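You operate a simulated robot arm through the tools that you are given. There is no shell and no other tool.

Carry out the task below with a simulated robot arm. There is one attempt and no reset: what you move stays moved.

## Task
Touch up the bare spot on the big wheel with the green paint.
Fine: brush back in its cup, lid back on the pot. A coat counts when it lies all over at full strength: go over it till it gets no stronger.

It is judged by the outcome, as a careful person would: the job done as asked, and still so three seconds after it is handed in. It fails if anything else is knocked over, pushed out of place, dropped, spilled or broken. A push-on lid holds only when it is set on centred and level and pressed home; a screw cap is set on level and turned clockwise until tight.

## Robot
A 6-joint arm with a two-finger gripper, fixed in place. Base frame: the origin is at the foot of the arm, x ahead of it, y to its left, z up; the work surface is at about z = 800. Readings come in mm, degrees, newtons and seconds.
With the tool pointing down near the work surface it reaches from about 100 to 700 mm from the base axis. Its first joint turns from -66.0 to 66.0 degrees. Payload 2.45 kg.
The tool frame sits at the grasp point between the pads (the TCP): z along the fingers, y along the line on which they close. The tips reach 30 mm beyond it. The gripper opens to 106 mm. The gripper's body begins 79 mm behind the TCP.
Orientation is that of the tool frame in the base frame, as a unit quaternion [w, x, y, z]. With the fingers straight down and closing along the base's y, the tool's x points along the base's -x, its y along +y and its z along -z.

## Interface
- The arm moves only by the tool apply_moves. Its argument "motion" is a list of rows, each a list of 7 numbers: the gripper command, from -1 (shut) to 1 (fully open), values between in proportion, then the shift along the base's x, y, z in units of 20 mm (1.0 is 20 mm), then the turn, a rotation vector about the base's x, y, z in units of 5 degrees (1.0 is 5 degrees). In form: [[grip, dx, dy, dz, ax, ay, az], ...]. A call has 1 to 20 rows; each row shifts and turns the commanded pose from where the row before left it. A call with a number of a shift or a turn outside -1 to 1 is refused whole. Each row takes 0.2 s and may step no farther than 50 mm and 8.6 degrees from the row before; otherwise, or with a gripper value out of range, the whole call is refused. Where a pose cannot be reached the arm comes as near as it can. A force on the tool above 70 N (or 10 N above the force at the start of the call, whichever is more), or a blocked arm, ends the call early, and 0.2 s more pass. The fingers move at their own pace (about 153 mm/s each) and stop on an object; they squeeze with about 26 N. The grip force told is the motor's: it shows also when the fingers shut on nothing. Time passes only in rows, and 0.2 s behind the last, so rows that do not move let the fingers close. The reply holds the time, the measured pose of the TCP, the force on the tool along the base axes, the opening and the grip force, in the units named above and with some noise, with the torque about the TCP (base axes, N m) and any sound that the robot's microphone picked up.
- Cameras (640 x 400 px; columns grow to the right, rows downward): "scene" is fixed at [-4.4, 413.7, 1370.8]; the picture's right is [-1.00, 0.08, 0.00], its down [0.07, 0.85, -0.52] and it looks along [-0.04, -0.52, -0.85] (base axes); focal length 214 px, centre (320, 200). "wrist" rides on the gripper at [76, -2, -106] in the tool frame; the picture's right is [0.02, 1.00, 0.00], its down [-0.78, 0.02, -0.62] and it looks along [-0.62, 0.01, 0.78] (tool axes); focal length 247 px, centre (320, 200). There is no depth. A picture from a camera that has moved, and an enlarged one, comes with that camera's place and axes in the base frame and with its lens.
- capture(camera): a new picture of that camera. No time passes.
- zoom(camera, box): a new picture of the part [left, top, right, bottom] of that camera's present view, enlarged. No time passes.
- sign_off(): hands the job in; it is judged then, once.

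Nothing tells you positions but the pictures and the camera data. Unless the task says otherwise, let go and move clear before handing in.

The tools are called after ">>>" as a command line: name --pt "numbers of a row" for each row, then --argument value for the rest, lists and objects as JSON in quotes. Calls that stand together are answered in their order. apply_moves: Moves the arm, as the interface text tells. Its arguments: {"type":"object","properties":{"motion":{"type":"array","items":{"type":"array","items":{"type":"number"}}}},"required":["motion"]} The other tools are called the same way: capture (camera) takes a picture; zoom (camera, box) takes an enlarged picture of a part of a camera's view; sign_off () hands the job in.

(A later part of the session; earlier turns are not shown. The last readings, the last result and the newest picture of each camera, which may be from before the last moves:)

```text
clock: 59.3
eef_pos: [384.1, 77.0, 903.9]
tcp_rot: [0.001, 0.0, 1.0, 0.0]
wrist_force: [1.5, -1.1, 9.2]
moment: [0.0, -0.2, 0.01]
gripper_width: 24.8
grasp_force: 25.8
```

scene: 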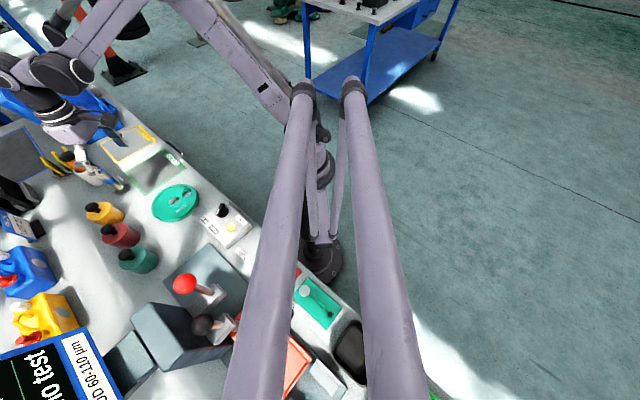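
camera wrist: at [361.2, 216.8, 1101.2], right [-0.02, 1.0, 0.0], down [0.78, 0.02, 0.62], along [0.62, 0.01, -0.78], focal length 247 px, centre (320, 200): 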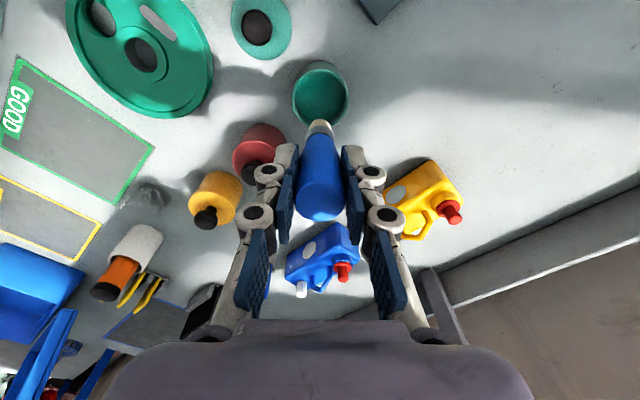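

Light contact (9 N). I'll stroke back slowly toward the other end.

>>> apply_moves --pt "-1 -0.12 -0.12 0 0 0 0" --pt "-1 -0.12 -0.12 0 0 0 0" --pt "-1 -0.12 -0.12 0 0 0 0" --pt "-1 -0.12 -0.12 0 0 0 0" --pt "-1 -0.12 -0.12 0 0 0 0" --pt "-1 -0.12 -0.12 0 0 0 0" --pt "-1 -0.12 -0.12 0 0 0 0" --pt "-1 -0.12 -0.12 0 0 0 0" --pt "-1 -0.12 -0.12 0 0 0 0" --pt "-1 0 0 0 0 0 0"

>>> zoom --camera "scene" --box '[140, 170, 200, 220]'

>>> zoom --camera "wrist" --box '[280, 80, 360, 160]'

```text
clock: 61.5
eef_pos: [362.4, 54.6, 904.2]
tcp_rot: [0.001, -0.001, 1.0, 0.0]
wrist_force: [0.0, -0.3, -0.1]
moment: [0.01, -0.01, 0.01]
gripper_width: 24.5
grasp_force: 26.0
```

```text
8.00 times, centred on (170, 195) of scene
camera zoom: at [-4.4, 413.7, 1370.8], right [-1.0, 0.08, 0.0], down [0.07, 0.85, -0.52], along [-0.04, -0.52, -0.85], focal length 1716 px, centre (1520, 240)
```

zoom: 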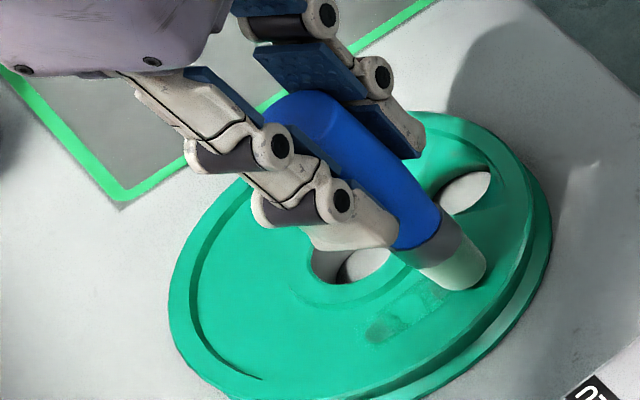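

```text
5.00 times, centred on (320, 120) of wrist
camera zoom: at [284.4, 52.2, 1009.7], right [-0.02, 1.0, 0.0], down [0.78, 0.02, 0.62], along [0.62, 0.01, -0.78], focal length 1235 px, centre (320, 600)
```

zoom: 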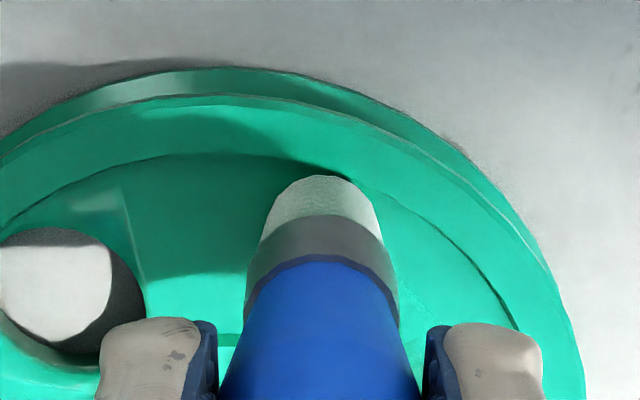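

>>> apply_moves --pt "-1 0.06 0.0 -0.03 0 0 0" --pt "-1 0 0 0 0 0 0"

```text
clock: 62.1
eef_pos: [361.7, 54.6, 902.6]
tcp_rot: [0.0, 0.0, 1.0, 0.001]
wrist_force: [-3.5, -0.4, 16.5]
moment: [-0.07, 0.16, -0.01]
gripper_width: 24.7
grasp_force: 26.1
```

>>> apply_moves --pt "-1 0.12 0.12 0 0 0 0" --pt "-1 0.12 0.12 0 0 0 0" --pt "-1 0.12 0.12 -0.005 0 0 0" --pt "-1 0.12 0.12 -0.005 0 0 0" --pt "-1 0.12 0.12 -0.005 0 0 0" --pt "-1 0.12 0.12 -0.005 0 0 0" --pt "-1 0.12 0.12 0 0 0 0" --pt "-1 0.12 0.12 0 0 0 0" --pt "-1 0.12 0.12 0 0 0 0" --pt "-1 0 0 0 0 0 0"

>>> zoom --camera "scene" --box '[140, 170, 200, 220]'

>>> zoom --camera "wrist" --box '[280, 80, 360, 160]'

```text
clock: 64.3
eef_pos: [385.0, 75.9, 902.4]
tcp_rot: [0.001, 0.0, 1.0, 0.001]
wrist_force: [-2.4, -2.9, 6.9]
moment: [-0.19, 0.16, 0.01]
gripper_width: 24.9
grasp_force: 25.8
```

```text
8.00 times, centred on (170, 195) of scene
camera zoom: at [-4.6, 413.6, 1370.8], right [-1.0, 0.08, 0.0], down [0.07, 0.85, -0.52], along [-0.04, -0.52, -0.85], focal length 1716 px, centre (1520, 240)
```

zoom: 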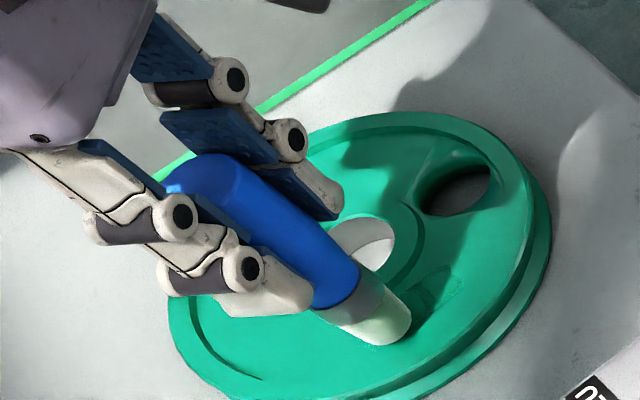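

```text
5.00 times, centred on (320, 120) of wrist
camera zoom: at [307.8, 74.4, 1007.4], right [-0.02, 1.0, 0.0], down [0.78, 0.02, 0.62], along [0.62, 0.01, -0.78], focal length 1235 px, centre (320, 600)
```

zoom: 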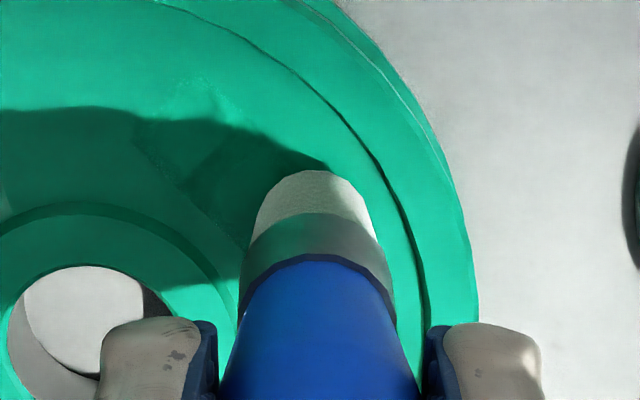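

The coat is building up nicely with contact. I'll make further strokes with small lateral offsets.

>>> apply_moves --pt "-1 -0.1 0.1 -0.01 0 0 0" --pt "-1 -0.12 -0.12 0 0 0 0" --pt "-1 -0.12 -0.12 0 0 0 0" --pt "-1 -0.12 -0.12 0 0 0 0" --pt "-1 -0.12 -0.12 0 0 0 0" --pt "-1 -0.12 -0.12 0 0 0 0" --pt "-1 -0.12 -0.12 0 0 0 0" --pt "-1 -0.12 -0.12 0 0 0 0" --pt "-1 -0.12 -0.12 0 0 0 0" --pt "-1 -0.12 -0.12 0 0 0 0" --pt "-1 0 0 0 0 0 0"

>>> zoom --camera "scene" --box '[140, 170, 200, 220]'

```text
clock: 66.7
eef_pos: [361.0, 57.5, 902.0]
tcp_rot: [0.001, -0.001, 1.0, 0.001]
wrist_force: [2.2, 2.2, 7.1]
moment: [0.15, -0.29, 0.03]
gripper_width: 24.6
grasp_force: 26.2
```

```text
8.00 times, centred on (170, 195) of scene
camera zoom: at [-4.4, 413.8, 1370.8], right [-1.0, 0.08, 0.0], down [0.07, 0.85, -0.52], along [-0.04, -0.52, -0.85], focal length 1716 px, centre (1520, 240)
```

zoom: 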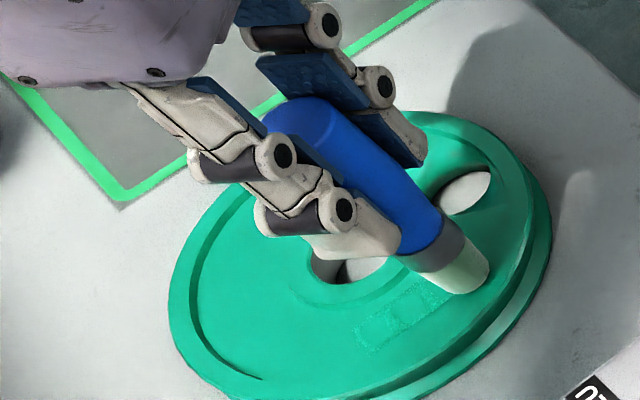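

>>> apply_moves --pt "-1 0.12 -0.06 0 0 0 0" --pt "-1 0.12 0.12 0 0 0 0" --pt "-1 0.12 0.12 0 0 0 0" --pt "-1 0.12 0.12 -0.005 0 0 0" --pt "-1 0.12 0.12 -0.005 0 0 0" --pt "-1 0.12 0.12 0 0 0 0" --pt "-1 0.12 0.12 0 0 0 0" --pt "-1 0.12 0.12 0 0 0 0" --pt "-1 0.12 0.12 0 0 0 0" --pt "-1 0.12 0.12 0 0 0 0" --pt "-1 0 0 0 0 0 0"

>>> apply_moves --pt "-1 0.08 -0.08 -0.01 0 0 0" --pt "-1 -0.12 -0.12 0 0 0 0" --pt "-1 -0.12 -0.12 0 0 0 0" --pt "-1 -0.12 -0.12 0 0 0 0" --pt "-1 -0.12 -0.12 0 0 0 0" --pt "-1 -0.12 -0.12 0 0 0 0" --pt "-1 -0.12 -0.12 0 0 0 0" --pt "-1 -0.12 -0.12 0 0 0 0" --pt "-1 -0.12 -0.12 0 0 0 0" --pt "-1 -0.12 -0.12 0 0 0 0" --pt "-1 0 0 0 0 0 0"

>>> apply_moves --pt "-1 0 0 0.5 0 0 0" --pt "-1 0 0 1 0 0 0" --pt "-1 0 -0.8 1 0 0 0" --pt "-1 0.5 -0.8 0.5 0 0 0" --pt "-1 0 0 0 0 0 0"

>>> zoom --camera "scene" --box '[140, 170, 200, 220]'

>>> zoom --camera "wrist" --box '[250, 40, 410, 160]'

```text
clock: 69.1
eef_pos: [385.7, 76.1, 901.2]
tcp_rot: [0.0, -0.001, 1.0, 0.0]
wrist_force: [-2.7, -2.5, 8.1]
moment: [-0.2, 0.18, -0.03]
gripper_width: 24.5
grasp_force: 26.0
```

```text
clock: 71.5
eef_pos: [364.9, 54.0, 901.1]
tcp_rot: [0.001, 0.0, 1.0, 0.0]
wrist_force: [-0.3, -0.1, 1.0]
moment: [0.0, -0.01, 0.02]
gripper_width: 24.4
grasp_force: 26.1
```

```text
clock: 72.7
eef_pos: [375.9, 21.1, 962.0]
tcp_rot: [0.0, 0.0, 1.0, 0.0]
wrist_force: [0.3, -0.4, -0.3]
moment: [0.01, -0.02, -0.01]
gripper_width: 24.5
grasp_force: 26.3
```

```text
8.00 times, centred on (170, 195) of scene
camera zoom: at [-4.4, 413.7, 1370.8], right [-1.0, 0.08, 0.0], down [0.07, 0.85, -0.52], along [-0.04, -0.52, -0.85], focal length 1716 px, centre (1520, 240)
```

zoom: 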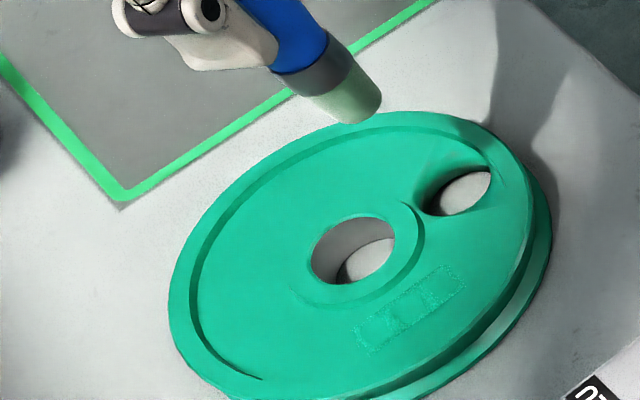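

```text
3.33 times, centred on (330, 100) of wrist
camera zoom: at [299.1, 19.0, 1068.0], right [-0.02, 1.0, 0.0], down [0.78, 0.02, 0.62], along [0.62, 0.01, -0.78], focal length 823 px, centre (287, 533)
```

zoom: 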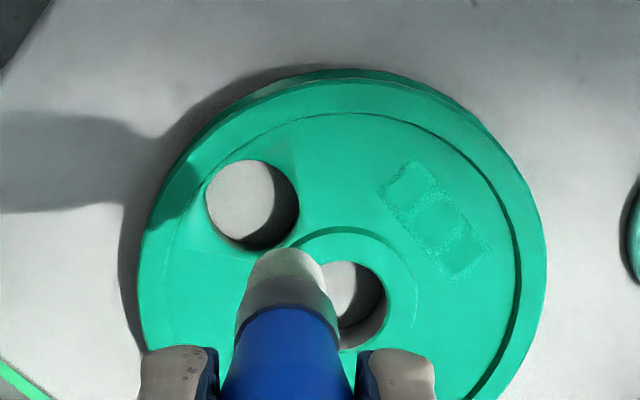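

>>> zoom --camera "wrist" --box '[335, 70, 385, 130]'

>>> zoom --camera "scene" --box '[180, 200, 202, 218]'

```text
6.67 times, centred on (360, 100) of wrist
camera zoom: at [299.1, 19.0, 1068.0], right [-0.02, 1.0, 0.0], down [0.78, 0.02, 0.62], along [0.62, 0.01, -0.78], focal length 1646 px, centre (53, 867)
```

zoom: 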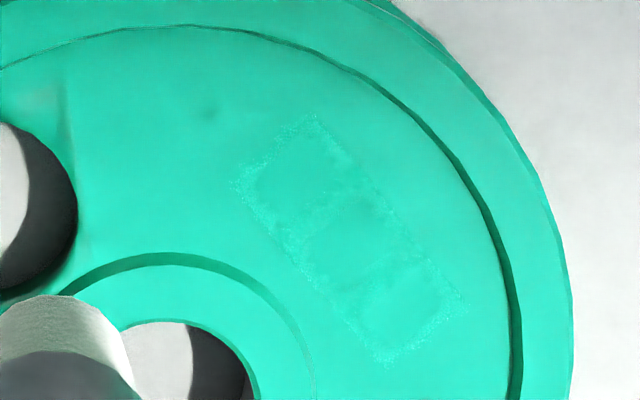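

```text
16.00 times, centred on (191, 209) of scene
camera zoom: at [-4.4, 413.7, 1370.8], right [-1.0, 0.08, 0.0], down [0.07, 0.85, -0.52], along [-0.04, -0.52, -0.85], focal length 3432 px, centre (2384, 56)
```

zoom: 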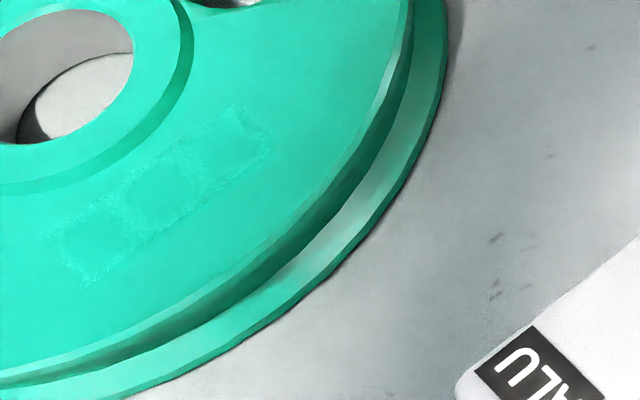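

The coat covers the whole spot now. To make sure it's at full strength I'll reload the brush and go over it again.

>>> apply_moves --pt "-1 0.295 0.988 0.12 0 0 0" --pt "-1 0.295 0.988 0.12 0 0 0" --pt "-1 0.295 0.988 0.12 0 0 0" --pt "-1 0.295 0.988 0.12 0 0 0" --pt "-1 0.295 0.988 0.12 0 0 0" --pt "-1 0.295 0.988 0.12 0 0 0" --pt "-1 0.295 0.988 0.12 0 0 0" --pt "-1 0.295 0.988 0.12 0 0 0" --pt "-1 0.295 0.988 0.12 0 0 0" --pt "-1 0.295 0.988 0.12 0 0 0" --pt "-1 0 0 0 0 0 0"

>>> zoom --camera "wrist" --box '[250, 60, 390, 200]'

>>> zoom --camera "scene" --box '[80, 180, 200, 280]'

```text
clock: 75.1
eef_pos: [435.2, 221.5, 985.3]
tcp_rot: [0.001, 0.0, 1.0, 0.0]
wrist_force: [-0.5, 0.8, -0.1]
moment: [-0.02, -0.03, -0.02]
gripper_width: 24.7
grasp_force: 25.8
```

```text
2.86 times, centred on (320, 130) of wrist
camera zoom: at [358.0, 218.4, 1091.8], right [-0.02, 1.0, 0.0], down [0.78, 0.02, 0.62], along [0.62, 0.01, -0.78], focal length 706 px, centre (320, 400)
```

zoom: 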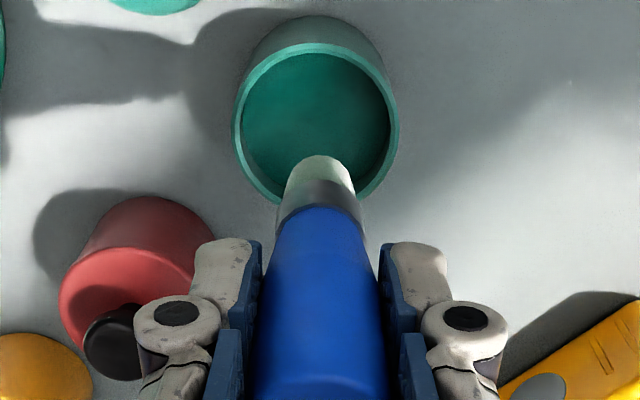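

```text
4.00 times, centred on (140, 230) of scene
camera zoom: at [-4.4, 413.7, 1370.8], right [-1.0, 0.08, 0.0], down [0.07, 0.85, -0.52], along [-0.04, -0.52, -0.85], focal length 858 px, centre (1040, 80)
```

zoom: 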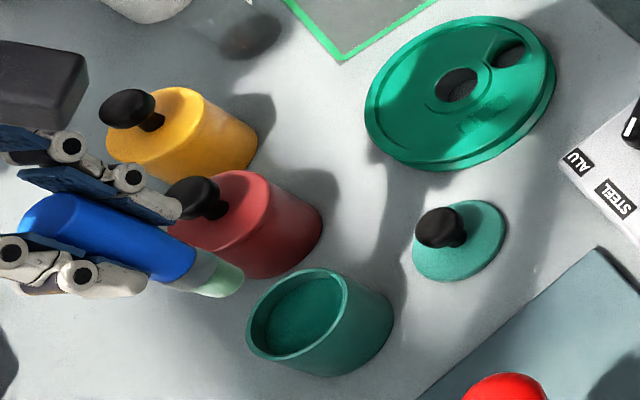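

>>> apply_moves --pt "-1 0 -0.12 -0.9 0 0 0" --pt "-1 0 0 -0.9 0 0 0" --pt "-1 0 0 -0.9 0 0 0" --pt "-1 0 0 -0.4 0 0 0" --pt "-1 0 0 -0.05 0 0 0" --pt "-1 0 0 0 0 0 0"

>>> apply_moves --pt "-1 0 0 -0.05 0 0 0" --pt "-1 0 0 0 0 0 0"

>>> apply_moves --pt "-1 0 0 -0.05 0 0 0" --pt "-1 0 0 0 0 0 0"

>>> zoom --camera "scene" --box '[110, 230, 170, 275]'

>>> zoom --camera "wrist" --box '[280, 80, 360, 160]'

```text
clock: 76.5
eef_pos: [434.8, 217.1, 922.4]
tcp_rot: [0.0, 0.001, 1.0, 0.0]
wrist_force: [0.8, 0.2, -0.1]
moment: [0.01, 0.0, 0.0]
gripper_width: 24.5
grasp_force: 26.0
```

```text
clock: 77.1
eef_pos: [433.8, 217.7, 922.4]
tcp_rot: [0.001, 0.0, 1.0, 0.0]
wrist_force: [1.2, -0.2, 0.5]
moment: [0.01, -0.02, 0.04]
gripper_width: 24.4
grasp_force: 26.5
```

```text
clock: 77.7
eef_pos: [434.0, 216.6, 921.0]
tcp_rot: [0.001, 0.0, 1.0, 0.0]
wrist_force: [0.0, -0.9, -1.2]
moment: [-0.01, 0.01, -0.02]
gripper_width: 24.4
grasp_force: 25.7
```

```text
8.89 times, centred on (140, 252) of scene
camera zoom: at [-4.4, 413.7, 1370.8], right [-1.0, 0.08, 0.0], down [0.07, 0.85, -0.52], along [-0.04, -0.52, -0.85], focal length 1906 px, centre (1920, -267)
```

zoom: 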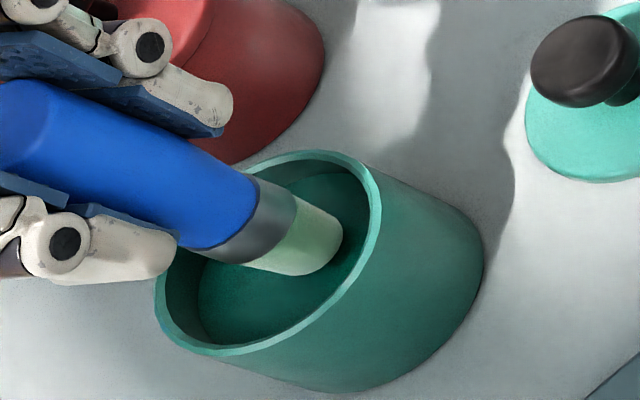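

```text
5.00 times, centred on (320, 120) of wrist
camera zoom: at [357.0, 214.6, 1026.7], right [-0.02, 1.0, 0.0], down [0.78, 0.02, 0.62], along [0.62, 0.01, -0.78], focal length 1235 px, centre (320, 600)
```

zoom: 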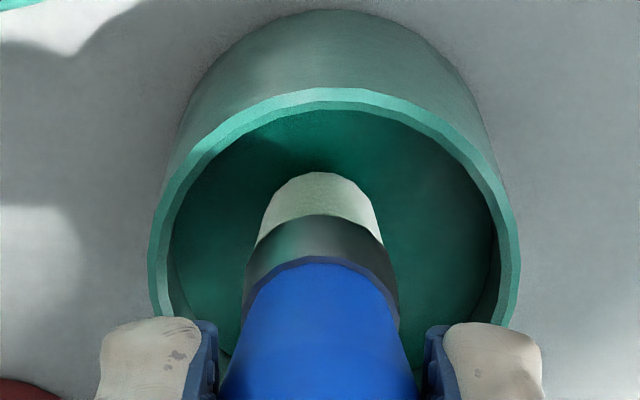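

>>> apply_moves --pt "-1 0 0 -0.06 0 0 0" --pt "-1 0 0 0 0 0 0"

>>> apply_moves --pt "-1 0 0 -0.05 0 0 0" --pt "-1 0 0 0 0 0 0"

```text
clock: 78.3
eef_pos: [433.7, 217.2, 918.7]
tcp_rot: [0.0, 0.0, 1.0, 0.0]
wrist_force: [0.0, 0.3, -0.2]
moment: [0.01, -0.02, -0.03]
gripper_width: 24.6
grasp_force: 25.6
```

```text
clock: 78.9
eef_pos: [434.6, 217.3, 920.3]
tcp_rot: [0.001, 0.001, 1.0, 0.0]
wrist_force: [0.4, -0.1, 0.3]
moment: [-0.01, 0.03, 0.02]
gripper_width: 24.8
grasp_force: 25.8
```

>>> apply_moves --pt "-1 0 0 -0.04 0 0 0" --pt "-1 0 0 0 0 0 0" --pt "-1 0 0 0 0 0 0"

>>> apply_moves --pt "-1 0 0 -0.04 0 0 0" --pt "-1 0 0 0 0 0 0" --pt "-1 0 0 0 0 0 0"

>>> zoom --camera "scene" --box '[110, 230, 170, 275]'

```text
clock: 79.7
eef_pos: [433.1, 217.5, 918.4]
tcp_rot: [0.0, 0.0, 1.0, 0.0]
wrist_force: [0.3, -0.4, -0.9]
moment: [0.02, 0.01, -0.01]
gripper_width: 24.4
grasp_force: 26.1
```

```text
clock: 80.5
eef_pos: [433.3, 217.5, 917.6]
tcp_rot: [0.002, -0.001, 1.0, 0.001]
wrist_force: [-0.2, -0.4, 11.7]
moment: [-0.01, -0.1, -0.02]
gripper_width: 24.6
grasp_force: 25.9
```

```text
8.89 times, centred on (140, 252) of scene
camera zoom: at [-4.6, 413.6, 1370.8], right [-1.0, 0.08, 0.0], down [0.07, 0.85, -0.52], along [-0.04, -0.52, -0.85], focal length 1906 px, centre (1920, -267)
```

zoom: 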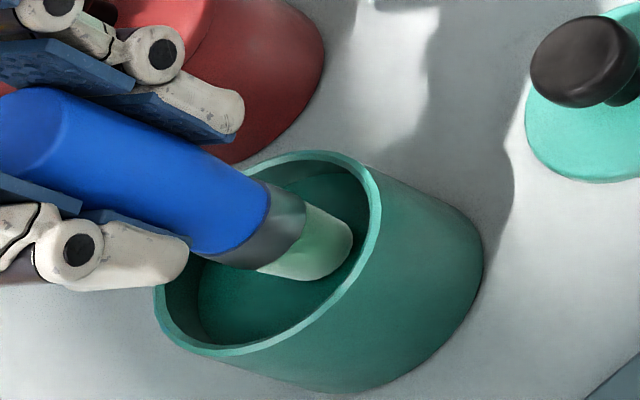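

The brush is reloaded. I'll go back to the spot for another set of strokes.

>>> apply_moves --pt "-1 0 0 0 0 0 0" --pt "-1 0 0 0 0 0 0" --pt "-1 0 0 0.5 0 0 0" --pt "-1 0 0 0.9 0 0 0" --pt "-1 0 0 0.9 0 0 0" --pt "-1 0 0 0.9 0 0 0" --pt "-1 -0.3625 -0.95 0 0 0 0" --pt "-1 -0.3625 -0.95 0 0 0 0" --pt "-1 -0.3625 -0.95 0 0 0 0" --pt "-1 -0.3625 -0.95 0 0 0 0" --pt "-1 -0.3625 -0.95 0 0 0 0" --pt "-1 -0.3625 -0.95 0 0 0 0" --pt "-1 -0.3625 -0.95 0 0 0 0" --pt "-1 -0.3625 -0.95 0 0 0 0" --pt "-1 0 0 -0.95 0 0 0" --pt "-1 0 0 -0.95 0 0 0" --pt "-1 0 0 -0.9 0 0 0" --pt "-1 0 0 0 0 0 0"

>>> zoom --camera "scene" --box '[140, 170, 200, 220]'

>>> zoom --camera "wrist" --box '[280, 80, 360, 160]'

```text
clock: 84.3
eef_pos: [376.1, 64.5, 925.2]
tcp_rot: [0.0, 0.0, 1.0, 0.0]
wrist_force: [0.1, 0.2, -0.6]
moment: [0.0, -0.03, 0.04]
gripper_width: 24.3
grasp_force: 25.4
```

```text
8.00 times, centred on (170, 195) of scene
camera zoom: at [-4.4, 413.7, 1370.8], right [-1.0, 0.08, 0.0], down [0.07, 0.85, -0.52], along [-0.04, -0.52, -0.85], focal length 1716 px, centre (1520, 240)
```

zoom: 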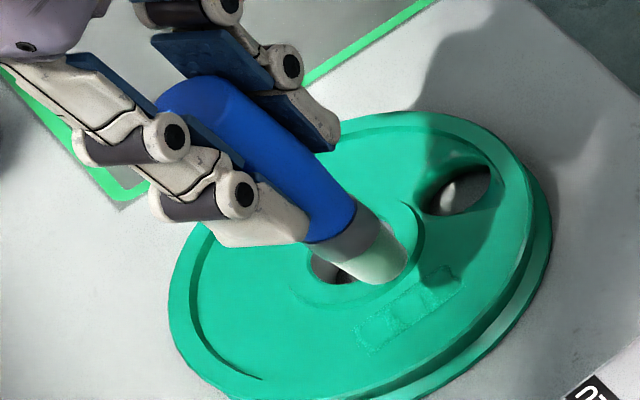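

```text
5.00 times, centred on (320, 120) of wrist
camera zoom: at [298.6, 62.8, 1031.2], right [-0.02, 1.0, 0.0], down [0.78, 0.02, 0.62], along [0.62, 0.01, -0.78], focal length 1235 px, centre (320, 600)
```

zoom: 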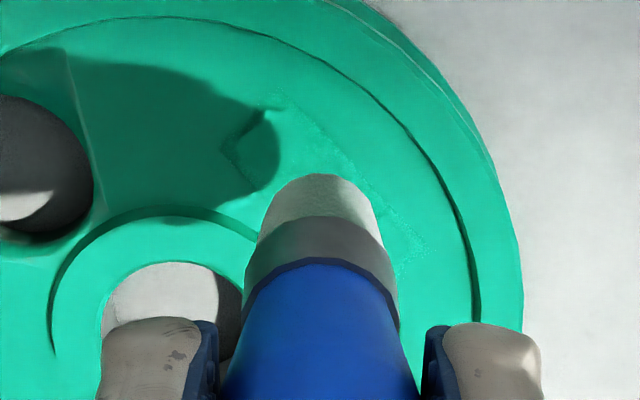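

>>> apply_moves --pt "-1 -0.53 -0.53 -0.5 0 0 0" --pt "-1 0 0 -0.5 0 0 0" --pt "-1 0 0 -0.12 0 0 0" --pt "-1 0 0 0 0 0 0"

>>> apply_moves --pt "-1 0 0 -0.05 0 0 0" --pt "-1 0 0 0 0 0 0"

```text
clock: 85.3
eef_pos: [365.6, 54.9, 902.1]
tcp_rot: [0.001, 0.0, 1.0, -0.001]
wrist_force: [0.8, -0.1, -0.8]
moment: [0.03, 0.04, 0.01]
gripper_width: 24.6
grasp_force: 25.8
```

```text
clock: 85.9
eef_pos: [365.8, 54.5, 902.0]
tcp_rot: [0.001, 0.0, 1.0, 0.0]
wrist_force: [-0.4, -0.1, -1.0]
moment: [0.01, -0.02, 0.01]
gripper_width: 24.6
grasp_force: 25.8
```

>>> apply_moves --pt "-1 0 0 -0.05 0 0 0" --pt "-1 0 0 0 0 0 0"

```text
clock: 86.5
eef_pos: [366.9, 54.4, 900.7]
tcp_rot: [0.001, 0.0, 1.0, 0.0]
wrist_force: [-1.4, -1.3, 18.2]
moment: [-0.09, -0.08, 0.0]
gripper_width: 24.4
grasp_force: 25.7
```

Contact at 18 N. I'll stroke along and back with side offsets at this height.

>>> apply_moves --pt "-1 0.12 0.12 0 0 0 0" --pt "-1 0.12 0.12 0 0 0 0" --pt "-1 0.12 0.12 0 0 0 0" --pt "-1 0.12 0.12 0 0 0 0" --pt "-1 0.12 0.12 -0.005 0 0 0" --pt "-1 0.12 0.12 -0.005 0 0 0" --pt "-1 0.12 0.12 0 0 0 0" --pt "-1 0.12 0.12 0 0 0 0" --pt "-1 0.12 0.12 0 0 0 0" --pt "-1 0 0 0 0 0 0"

>>> apply_moves --pt "-1 -0.1 0.1 -0.01 0 0 0" --pt "-1 -0.12 -0.12 0 0 0 0" --pt "-1 -0.12 -0.12 0 0 0 0" --pt "-1 -0.12 -0.12 0 0 0 0" --pt "-1 -0.12 -0.12 0 0 0 0" --pt "-1 -0.12 -0.12 0 0 0 0" --pt "-1 -0.12 -0.12 0 0 0 0" --pt "-1 -0.12 -0.12 0 0 0 0" --pt "-1 -0.12 -0.12 0 0 0 0" --pt "-1 -0.12 -0.12 0 0 0 0" --pt "-1 0 0 0 0 0 0"

>>> zoom --camera "scene" --box '[140, 170, 200, 220]'

```text
clock: 88.7
eef_pos: [387.3, 76.5, 900.5]
tcp_rot: [0.001, 0.0, 1.0, 0.0]
wrist_force: [-0.6, -0.3, -0.8]
moment: [-0.01, 0.0, 0.01]
gripper_width: 24.5
grasp_force: 25.8
```

```text
clock: 91.1
eef_pos: [365.5, 56.6, 899.5]
tcp_rot: [0.001, 0.0, 1.0, 0.001]
wrist_force: [3.4, 3.6, 11.1]
moment: [0.27, -0.39, 0.02]
gripper_width: 24.7
grasp_force: 25.6
```

```text
8.00 times, centred on (170, 195) of scene
camera zoom: at [-4.4, 413.8, 1370.8], right [-1.0, 0.08, 0.0], down [0.07, 0.85, -0.52], along [-0.04, -0.52, -0.85], focal length 1716 px, centre (1520, 240)
```

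zoom: 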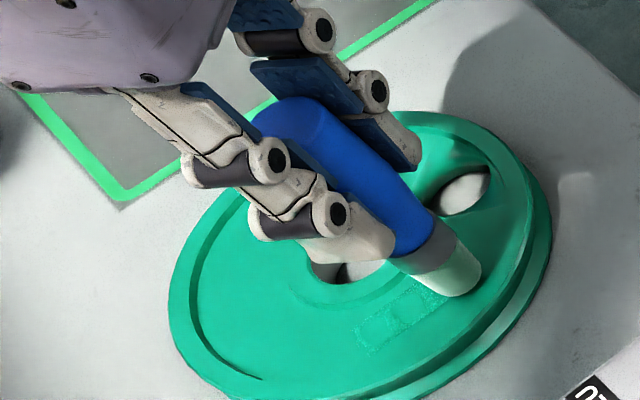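

>>> apply_moves --pt "-1 0.1 -0.1 0 0 0 0" --pt "-1 0.12 0.12 0 0 0 0" --pt "-1 0.12 0.12 0 0 0 0" --pt "-1 0.12 0.12 0 0 0 0" --pt "-1 0.12 0.12 0 0 0 0" --pt "-1 0.12 0.12 0 0 0 0" --pt "-1 0.12 0.12 0 0 0 0" --pt "-1 0.12 0.12 0 0 0 0" --pt "-1 0.12 0.12 0 0 0 0" --pt "-1 0.12 0.12 0 0 0 0" --pt "-1 0 0 0 0 0 0"

>>> apply_moves --pt "-1 0.06 -0.06 -0.015 0 0 0" --pt "-1 -0.12 -0.12 0 0 0 0" --pt "-1 -0.12 -0.12 0 0 0 0" --pt "-1 -0.12 -0.12 0 0 0 0" --pt "-1 -0.12 -0.12 0 0 0 0" --pt "-1 -0.12 -0.12 0 0 0 0" --pt "-1 -0.12 -0.12 0 0 0 0" --pt "-1 -0.12 -0.12 0 0 0 0" --pt "-1 -0.12 -0.12 0 0 0 0" --pt "-1 -0.12 -0.12 0 0 0 0" --pt "-1 0 0 0 0 0 0"

>>> apply_moves --pt "-1 -0.03 0.03 0 0 0 0" --pt "-1 0.12 0.12 0 0 0 0" --pt "-1 0.12 0.12 0 0 0 0" --pt "-1 0.12 0.12 0 0 0 0" --pt "-1 0.12 0.12 0 0 0 0" --pt "-1 0.12 0.12 0 0 0 0" --pt "-1 0.12 0.12 0 0 0 0" --pt "-1 0.12 0.12 0 0 0 0" --pt "-1 0.12 0.12 0 0 0 0" --pt "-1 0.12 0.12 0 0 0 0" --pt "-1 0 0 0.5 0 0 0" --pt "-1 0 -0.8 1 0 0 0" --pt "-1 0 -1 1 0 0 0" --pt "-1 0 -1 0.5 0 0 0" --pt "-1 0 0 0 0 0 0"

>>> zoom --camera "scene" --box '[140, 170, 200, 220]'

>>> zoom --camera "wrist" --box '[250, 20, 410, 140]'

>>> zoom --camera "scene" --box '[180, 200, 202, 218]'

```text
clock: 93.5
eef_pos: [388.4, 77.3, 900.7]
tcp_rot: [0.002, 0.0, 1.0, 0.0]
wrist_force: [-0.6, 0.9, 0.5]
moment: [0.02, 0.02, -0.01]
gripper_width: 24.3
grasp_force: 25.9
```

```text
clock: 95.9
eef_pos: [366.6, 53.8, 899.3]
tcp_rot: [0.002, 0.001, 1.0, 0.0]
wrist_force: [-0.6, -0.9, -0.8]
moment: [0.0, 0.0, -0.04]
gripper_width: 24.3
grasp_force: 26.4
```

```text
clock: 99.1
eef_pos: [389.2, 19.1, 959.7]
tcp_rot: [0.001, 0.0, 1.0, -0.001]
wrist_force: [0.1, 0.1, -0.3]
moment: [-0.02, -0.06, -0.02]
gripper_width: 24.3
grasp_force: 26.2
```

```text
8.00 times, centred on (170, 195) of scene
camera zoom: at [-4.4, 413.7, 1370.8], right [-1.0, 0.08, 0.0], down [0.07, 0.85, -0.52], along [-0.04, -0.52, -0.85], focal length 1716 px, centre (1520, 240)
```

zoom: 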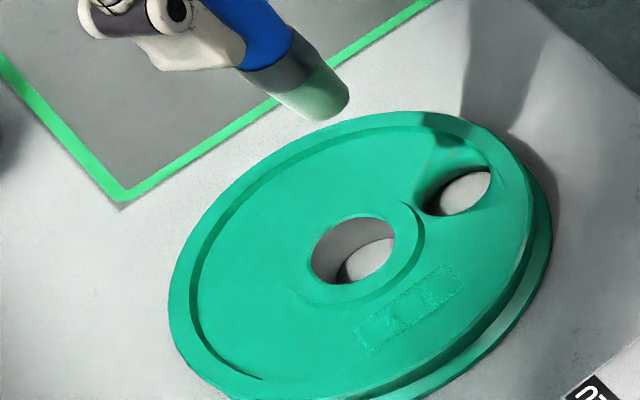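

```text
3.33 times, centred on (330, 80) of wrist
camera zoom: at [311.1, 16.8, 1066.0], right [-0.02, 1.0, 0.0], down [0.78, 0.02, 0.62], along [0.62, 0.01, -0.78], focal length 823 px, centre (287, 600)
```

zoom: 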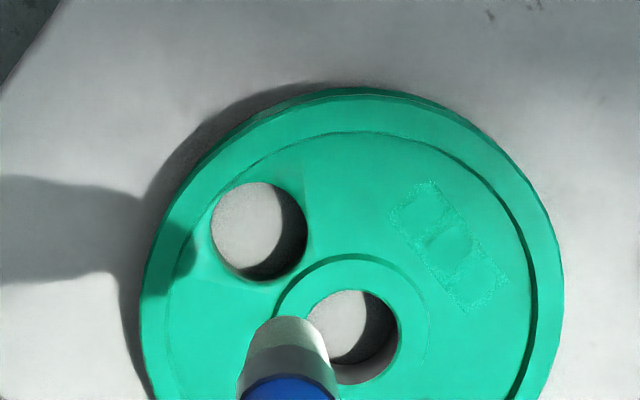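

```text
16.00 times, centred on (191, 209) of scene
camera zoom: at [-4.4, 413.7, 1370.8], right [-1.0, 0.08, 0.0], down [0.07, 0.85, -0.52], along [-0.04, -0.52, -0.85], focal length 3432 px, centre (2384, 56)
```

zoom: 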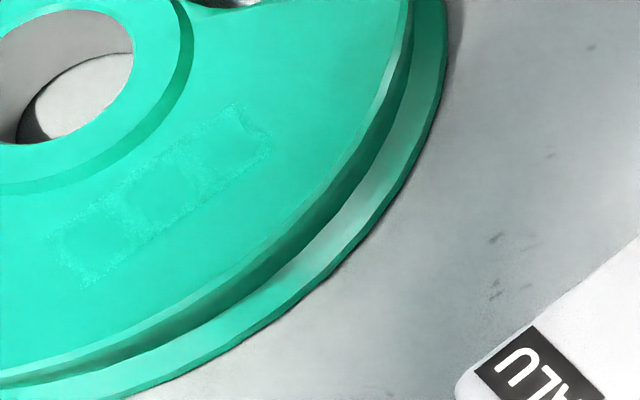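

The coat looks identical after the second round, so it is at full strength. Now I'll carry the brush back to its cup.

>>> apply_moves --pt "-1 0.932 -0.234 0.4 0 0 0" --pt "-1 0.932 -0.234 0.4 0 0 0" --pt "-1 0.932 -0.234 0.4 0 0 0" --pt "-1 0.932 -0.234 0.1 0 0 0" --pt "-1 0.932 -0.234 0 0 0 0" --pt "-1 0.932 -0.234 0 0 0 0" --pt "-1 0.932 -0.234 0 0 0 0" --pt "-1 0.932 -0.234 0 0 0 0" --pt "-1 0.932 -0.234 0 0 0 0" --pt "-1 0.932 -0.234 0 0 0 0" --pt "-1 0.932 -0.234 0 0 0 0" --pt "-1 0 0 0 0 0 0"

>>> zoom --camera "wrist" --box '[250, 60, 390, 200]'

>>> zoom --camera "scene" --box '[40, 110, 160, 210]'

```text
clock: 101.7
eef_pos: [594.1, -31.6, 985.6]
tcp_rot: [0.002, -0.001, 1.0, 0.0]
wrist_force: [0.1, 0.3, -0.6]
moment: [-0.03, 0.0, 0.02]
gripper_width: 24.2
grasp_force: 25.8
```

```text
2.86 times, centred on (320, 130) of wrist
camera zoom: at [516.8, -34.2, 1092.1], right [-0.02, 1.0, 0.0], down [0.78, 0.02, 0.62], along [0.62, 0.01, -0.78], focal length 706 px, centre (320, 400)
```

zoom: 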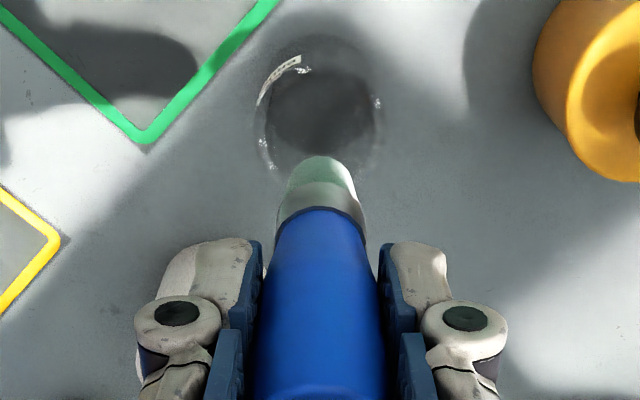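

```text
4.00 times, centred on (100, 160) of scene
camera zoom: at [-4.4, 413.7, 1370.8], right [-1.0, 0.08, 0.0], down [0.07, 0.85, -0.52], along [-0.04, -0.52, -0.85], focal length 858 px, centre (1200, 360)
```

zoom: 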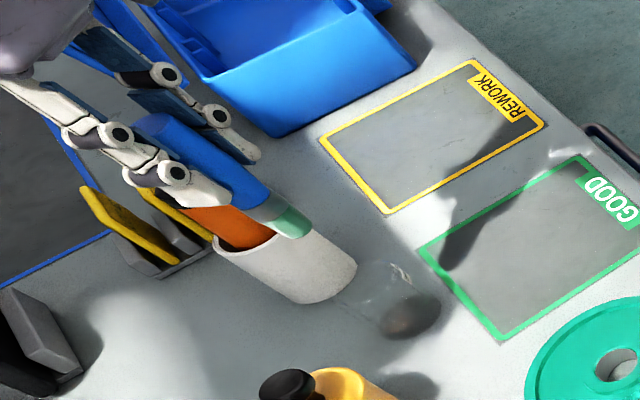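

>>> capture --camera "wrist"

>>> zoom --camera "wrist" --box '[280, 100, 360, 240]'

>>> zoom --camera "scene" --box '[60, 125, 130, 180]'

```text
taken
camera wrist: at [516.8, -34.2, 1092.1], right [-0.02, 1.0, 0.0], down [0.78, 0.02, 0.62], along [0.62, 0.01, -0.78], focal length 247 px, centre (320, 200)
```

wrist: 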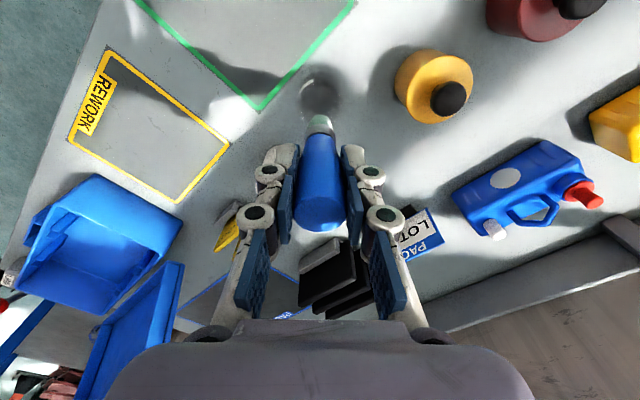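

```text
2.86 times, centred on (320, 170) of wrist
camera zoom: at [516.8, -34.2, 1092.1], right [-0.02, 1.0, 0.0], down [0.78, 0.02, 0.62], along [0.62, 0.01, -0.78], focal length 706 px, centre (320, 286)
```

zoom: 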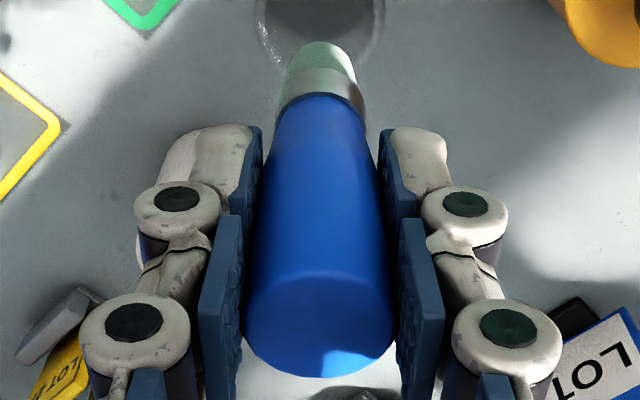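

```text
7.27 times, centred on (95, 152) of scene
camera zoom: at [-4.4, 413.7, 1370.8], right [-1.0, 0.08, 0.0], down [0.07, 0.85, -0.52], along [-0.04, -0.52, -0.85], focal length 1560 px, centre (1956, 546)
```

zoom: 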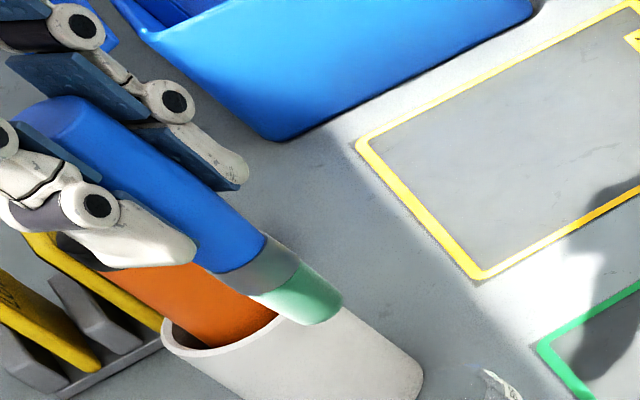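

The brush has tilted about 4° in the grip. I'll rotate the gripper to bring it upright and recheck alignment over the cup.

>>> apply_moves --pt "-1 -0.07 -0.04 0 0 -0.4 0" --pt "-1 0 0 0 0 -0.4 0" --pt "-1 0 0 -0.8 0 0 0" --pt "-1 0 0 -0.4 0 0 0" --pt "-1 0 0 0 0 0 0"

>>> zoom --camera "wrist" --box '[250, 60, 390, 200]'

>>> zoom --camera "scene" --box '[60, 130, 160, 210]'

```text
clock: 102.9
eef_pos: [591.3, -34.1, 962.6]
tcp_rot: [0.035, 0.0, 0.999, 0.0]
wrist_force: [0.8, 0.6, -1.4]
moment: [0.01, -0.03, -0.02]
gripper_width: 24.2
grasp_force: 25.8
```

```text
2.86 times, centred on (320, 130) of wrist
camera zoom: at [506.8, -36.0, 1062.6], right [-0.02, 1.0, 0.0], down [0.74, 0.02, 0.68], along [0.68, 0.01, -0.74], focal length 706 px, centre (320, 400)
```

zoom: 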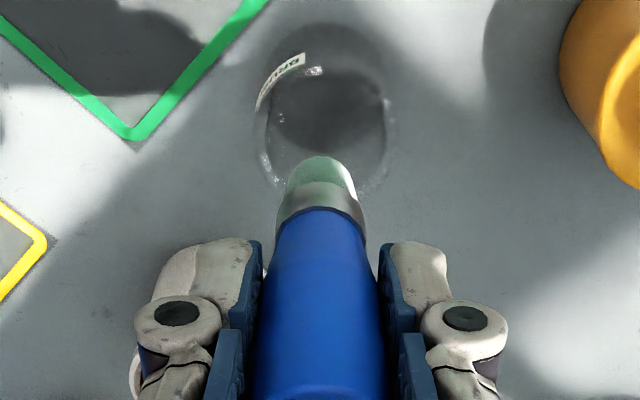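

```text
5.00 times, centred on (110, 170) of scene
camera zoom: at [-4.4, 413.7, 1370.8], right [-1.0, 0.08, 0.0], down [0.07, 0.85, -0.52], along [-0.04, -0.52, -0.85], focal length 1072 px, centre (1370, 350)
```

zoom: 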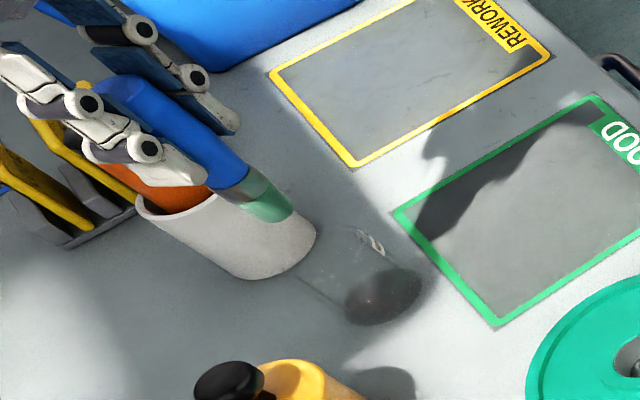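

Alignment is good: the cup centre is about (593.6, -33.8) and the brush axis about (592.5, -34.9). I'll shift 1 mm each way and lower in.

>>> apply_moves --pt "-1 0.05 0.05 -0.5 0 0 0" --pt "-1 0 0 -0.5 0 0 0" --pt "-1 0 0 -0.5 0 0 0" --pt "-1 0 0 0 0 0 0"

>>> zoom --camera "wrist" --box '[250, 60, 390, 200]'

>>> zoom --camera "scene" --box '[60, 130, 160, 210]'

```text
clock: 103.9
eef_pos: [591.6, -32.2, 931.6]
tcp_rot: [0.036, 0.0, 0.999, 0.0]
wrist_force: [0.2, 0.0, -1.0]
moment: [0.0, -0.04, 0.02]
gripper_width: 24.3
grasp_force: 26.4
```

```text
2.86 times, centred on (320, 130) of wrist
camera zoom: at [507.4, -33.9, 1031.8], right [-0.02, 1.0, 0.0], down [0.74, 0.02, 0.68], along [0.68, 0.01, -0.74], focal length 706 px, centre (320, 400)
```

zoom: 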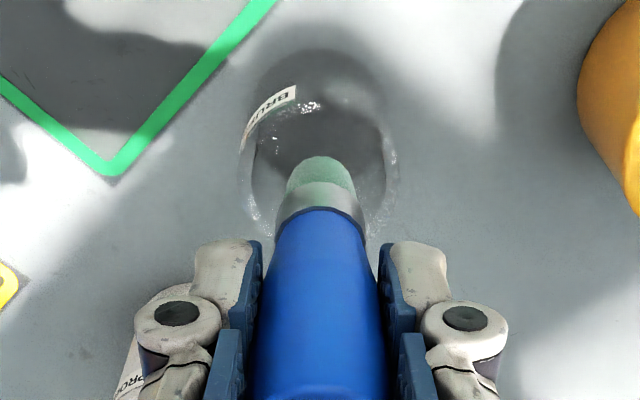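

```text
5.00 times, centred on (110, 170) of scene
camera zoom: at [-4.4, 413.7, 1370.8], right [-1.0, 0.08, 0.0], down [0.07, 0.85, -0.52], along [-0.04, -0.52, -0.85], focal length 1072 px, centre (1370, 350)
```

zoom: 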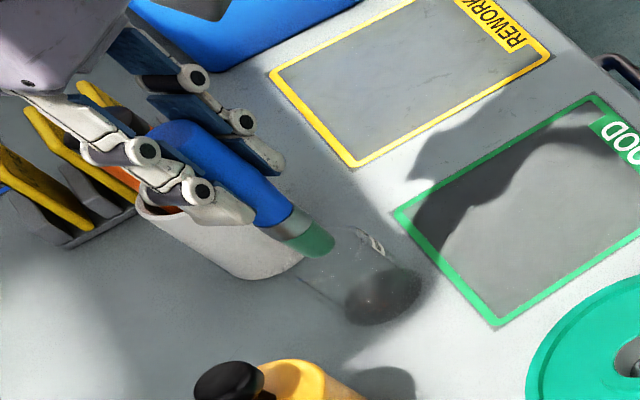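

>>> apply_moves --pt "-1 0 0 -0.5 0 0 0" --pt "-1 0 0 -0.5 0 0 0" --pt "-1 0 0 -0.5 0 0 0" --pt "-1 0 0 0 0 0 0"

>>> zoom --camera "wrist" --box '[250, 60, 390, 200]'

>>> zoom --camera "scene" --box '[60, 130, 160, 210]'

```text
clock: 104.9
eef_pos: [592.7, -31.7, 901.4]
tcp_rot: [0.036, 0.001, 0.999, 0.0]
wrist_force: [-0.1, -0.2, 0.0]
moment: [0.01, -0.02, -0.03]
gripper_width: 24.2
grasp_force: 25.8
```

```text
2.86 times, centred on (320, 130) of wrist
camera zoom: at [508.3, -34.4, 1002.1], right [-0.02, 1.0, 0.0], down [0.74, 0.02, 0.68], along [0.68, 0.01, -0.74], focal length 706 px, centre (320, 400)
```

zoom: 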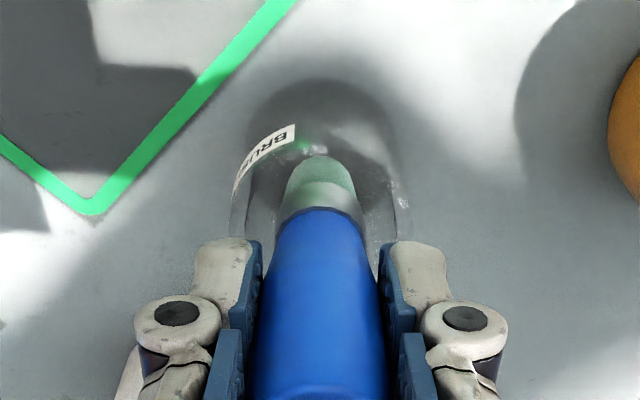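

```text
5.00 times, centred on (110, 170) of scene
camera zoom: at [-4.4, 413.7, 1370.8], right [-1.0, 0.08, 0.0], down [0.07, 0.85, -0.52], along [-0.04, -0.52, -0.85], focal length 1072 px, centre (1370, 350)
```

zoom: 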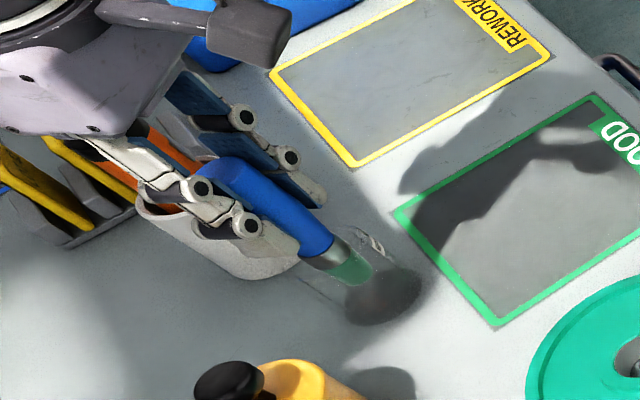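

>>> apply_moves --pt "-1 0 0 -0.25 0 0 0" --pt "-1 0 0 -0.1 0 0 0" --pt "-1 0 0 0 0 0 0"

>>> apply_moves --pt "-1 0 0 -0.08 0 0 0" --pt "-1 0 0 0 0 0 0"

>>> apply_moves --pt "-1 0 0 -0.07 0 0 0" --pt "-1 0 0 0 0 0 0"

```text
clock: 105.7
eef_pos: [592.7, -31.1, 895.1]
tcp_rot: [0.036, 0.0, 0.999, 0.001]
wrist_force: [0.2, -0.6, 0.0]
moment: [-0.02, 0.04, -0.01]
gripper_width: 24.3
grasp_force: 26.0
```

```text
clock: 106.3
eef_pos: [591.1, -32.0, 893.7]
tcp_rot: [0.036, 0.001, 0.999, 0.0]
wrist_force: [0.4, -0.4, 0.6]
moment: [0.01, 0.04, 0.02]
gripper_width: 24.2
grasp_force: 26.2
```

```text
clock: 106.9
eef_pos: [592.7, -31.5, 892.6]
tcp_rot: [0.036, 0.0, 0.999, 0.0]
wrist_force: [0.4, -0.4, -0.6]
moment: [-0.01, 0.0, 0.01]
gripper_width: 24.1
grasp_force: 26.3
```

>>> apply_moves --pt "-1 0 0 -0.06 0 0 0" --pt "-1 0 0 0 0 0 0"

>>> apply_moves --pt "-1 0 0 -0.05 0 0 0" --pt "-1 0 0 0 0 0 0"

>>> zoom --camera "scene" --box '[60, 130, 160, 210]'

```text
clock: 107.5
eef_pos: [591.5, -32.0, 891.0]
tcp_rot: [0.036, 0.0, 0.999, 0.0]
wrist_force: [0.4, 0.3, -1.0]
moment: [-0.04, -0.01, 0.03]
gripper_width: 24.4
grasp_force: 26.6
```

```text
clock: 108.1
eef_pos: [592.8, -31.7, 888.2]
tcp_rot: [0.036, 0.0, 0.999, 0.0]
wrist_force: [0.1, -0.7, 0.5]
moment: [-0.04, 0.03, -0.06]
gripper_width: 24.2
grasp_force: 25.7
```

```text
5.00 times, centred on (110, 170) of scene
camera zoom: at [-4.4, 413.7, 1370.8], right [-1.0, 0.08, 0.0], down [0.07, 0.85, -0.52], along [-0.04, -0.52, -0.85], focal length 1072 px, centre (1370, 350)
```

zoom: 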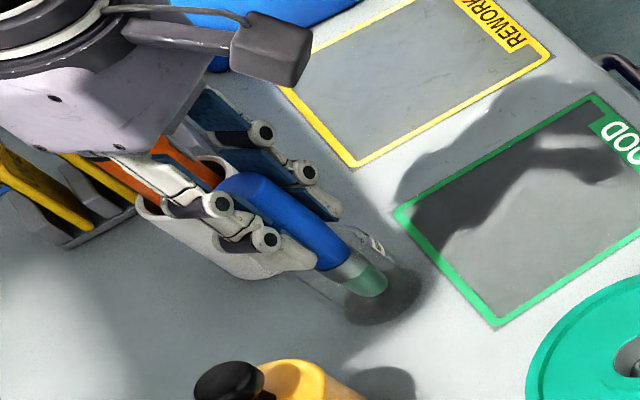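

>>> apply_moves --pt "-1 0 0 -0.05 0 0 0" --pt "-1 0 0 0 0 0 0"

>>> apply_moves --pt "-1 0 0 -0.05 0 0 0" --pt "-1 0 0 0 0 0 0"

```text
clock: 108.7
eef_pos: [593.7, -32.2, 888.1]
tcp_rot: [0.036, 0.0, 0.999, 0.0]
wrist_force: [0.6, 0.4, -0.3]
moment: [-0.01, 0.0, 0.01]
gripper_width: 24.1
grasp_force: 25.3
```

```text
clock: 109.3
eef_pos: [592.3, -30.7, 886.6]
tcp_rot: [0.036, 0.0, 0.999, 0.0]
wrist_force: [0.0, -0.3, 0.6]
moment: [0.03, 0.02, -0.06]
gripper_width: 24.5
grasp_force: 25.6
```

>>> apply_moves --pt "-1 0 0 -0.05 0 0 0" --pt "-1 0 0 0 0 0 0"

>>> zoom --camera "scene" --box '[60, 130, 160, 210]'

>>> zoom --camera "wrist" --box '[250, 60, 390, 240]'

```text
clock: 109.9
eef_pos: [592.6, -31.4, 887.0]
tcp_rot: [0.035, 0.0, 0.999, -0.001]
wrist_force: [-0.5, 0.7, 9.8]
moment: [0.02, -0.06, 0.01]
gripper_width: 24.4
grasp_force: 26.4
```

```text
5.00 times, centred on (110, 170) of scene
camera zoom: at [-4.6, 413.7, 1370.8], right [-1.0, 0.08, 0.0], down [0.07, 0.85, -0.52], along [-0.04, -0.52, -0.85], focal length 1072 px, centre (1370, 350)
```

zoom: 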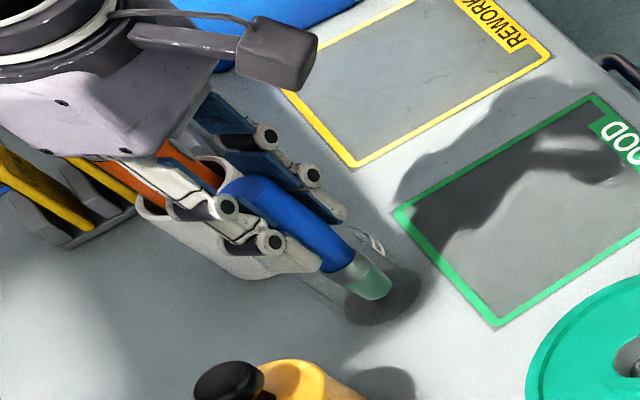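

```text
2.22 times, centred on (320, 150) of wrist
camera zoom: at [507.7, -34.2, 987.2], right [-0.02, 1.0, 0.0], down [0.74, 0.02, 0.68], along [0.68, 0.01, -0.74], focal length 549 px, centre (320, 311)
```

zoom: 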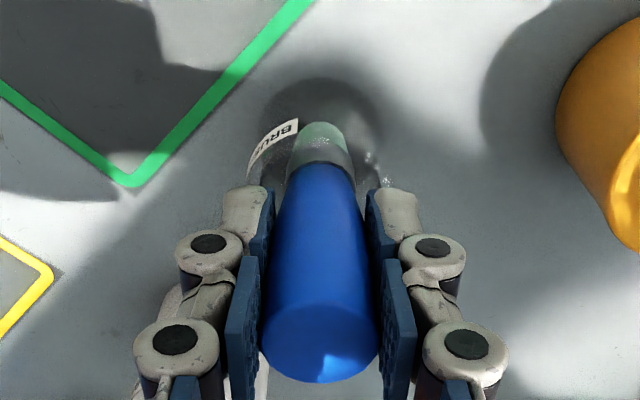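

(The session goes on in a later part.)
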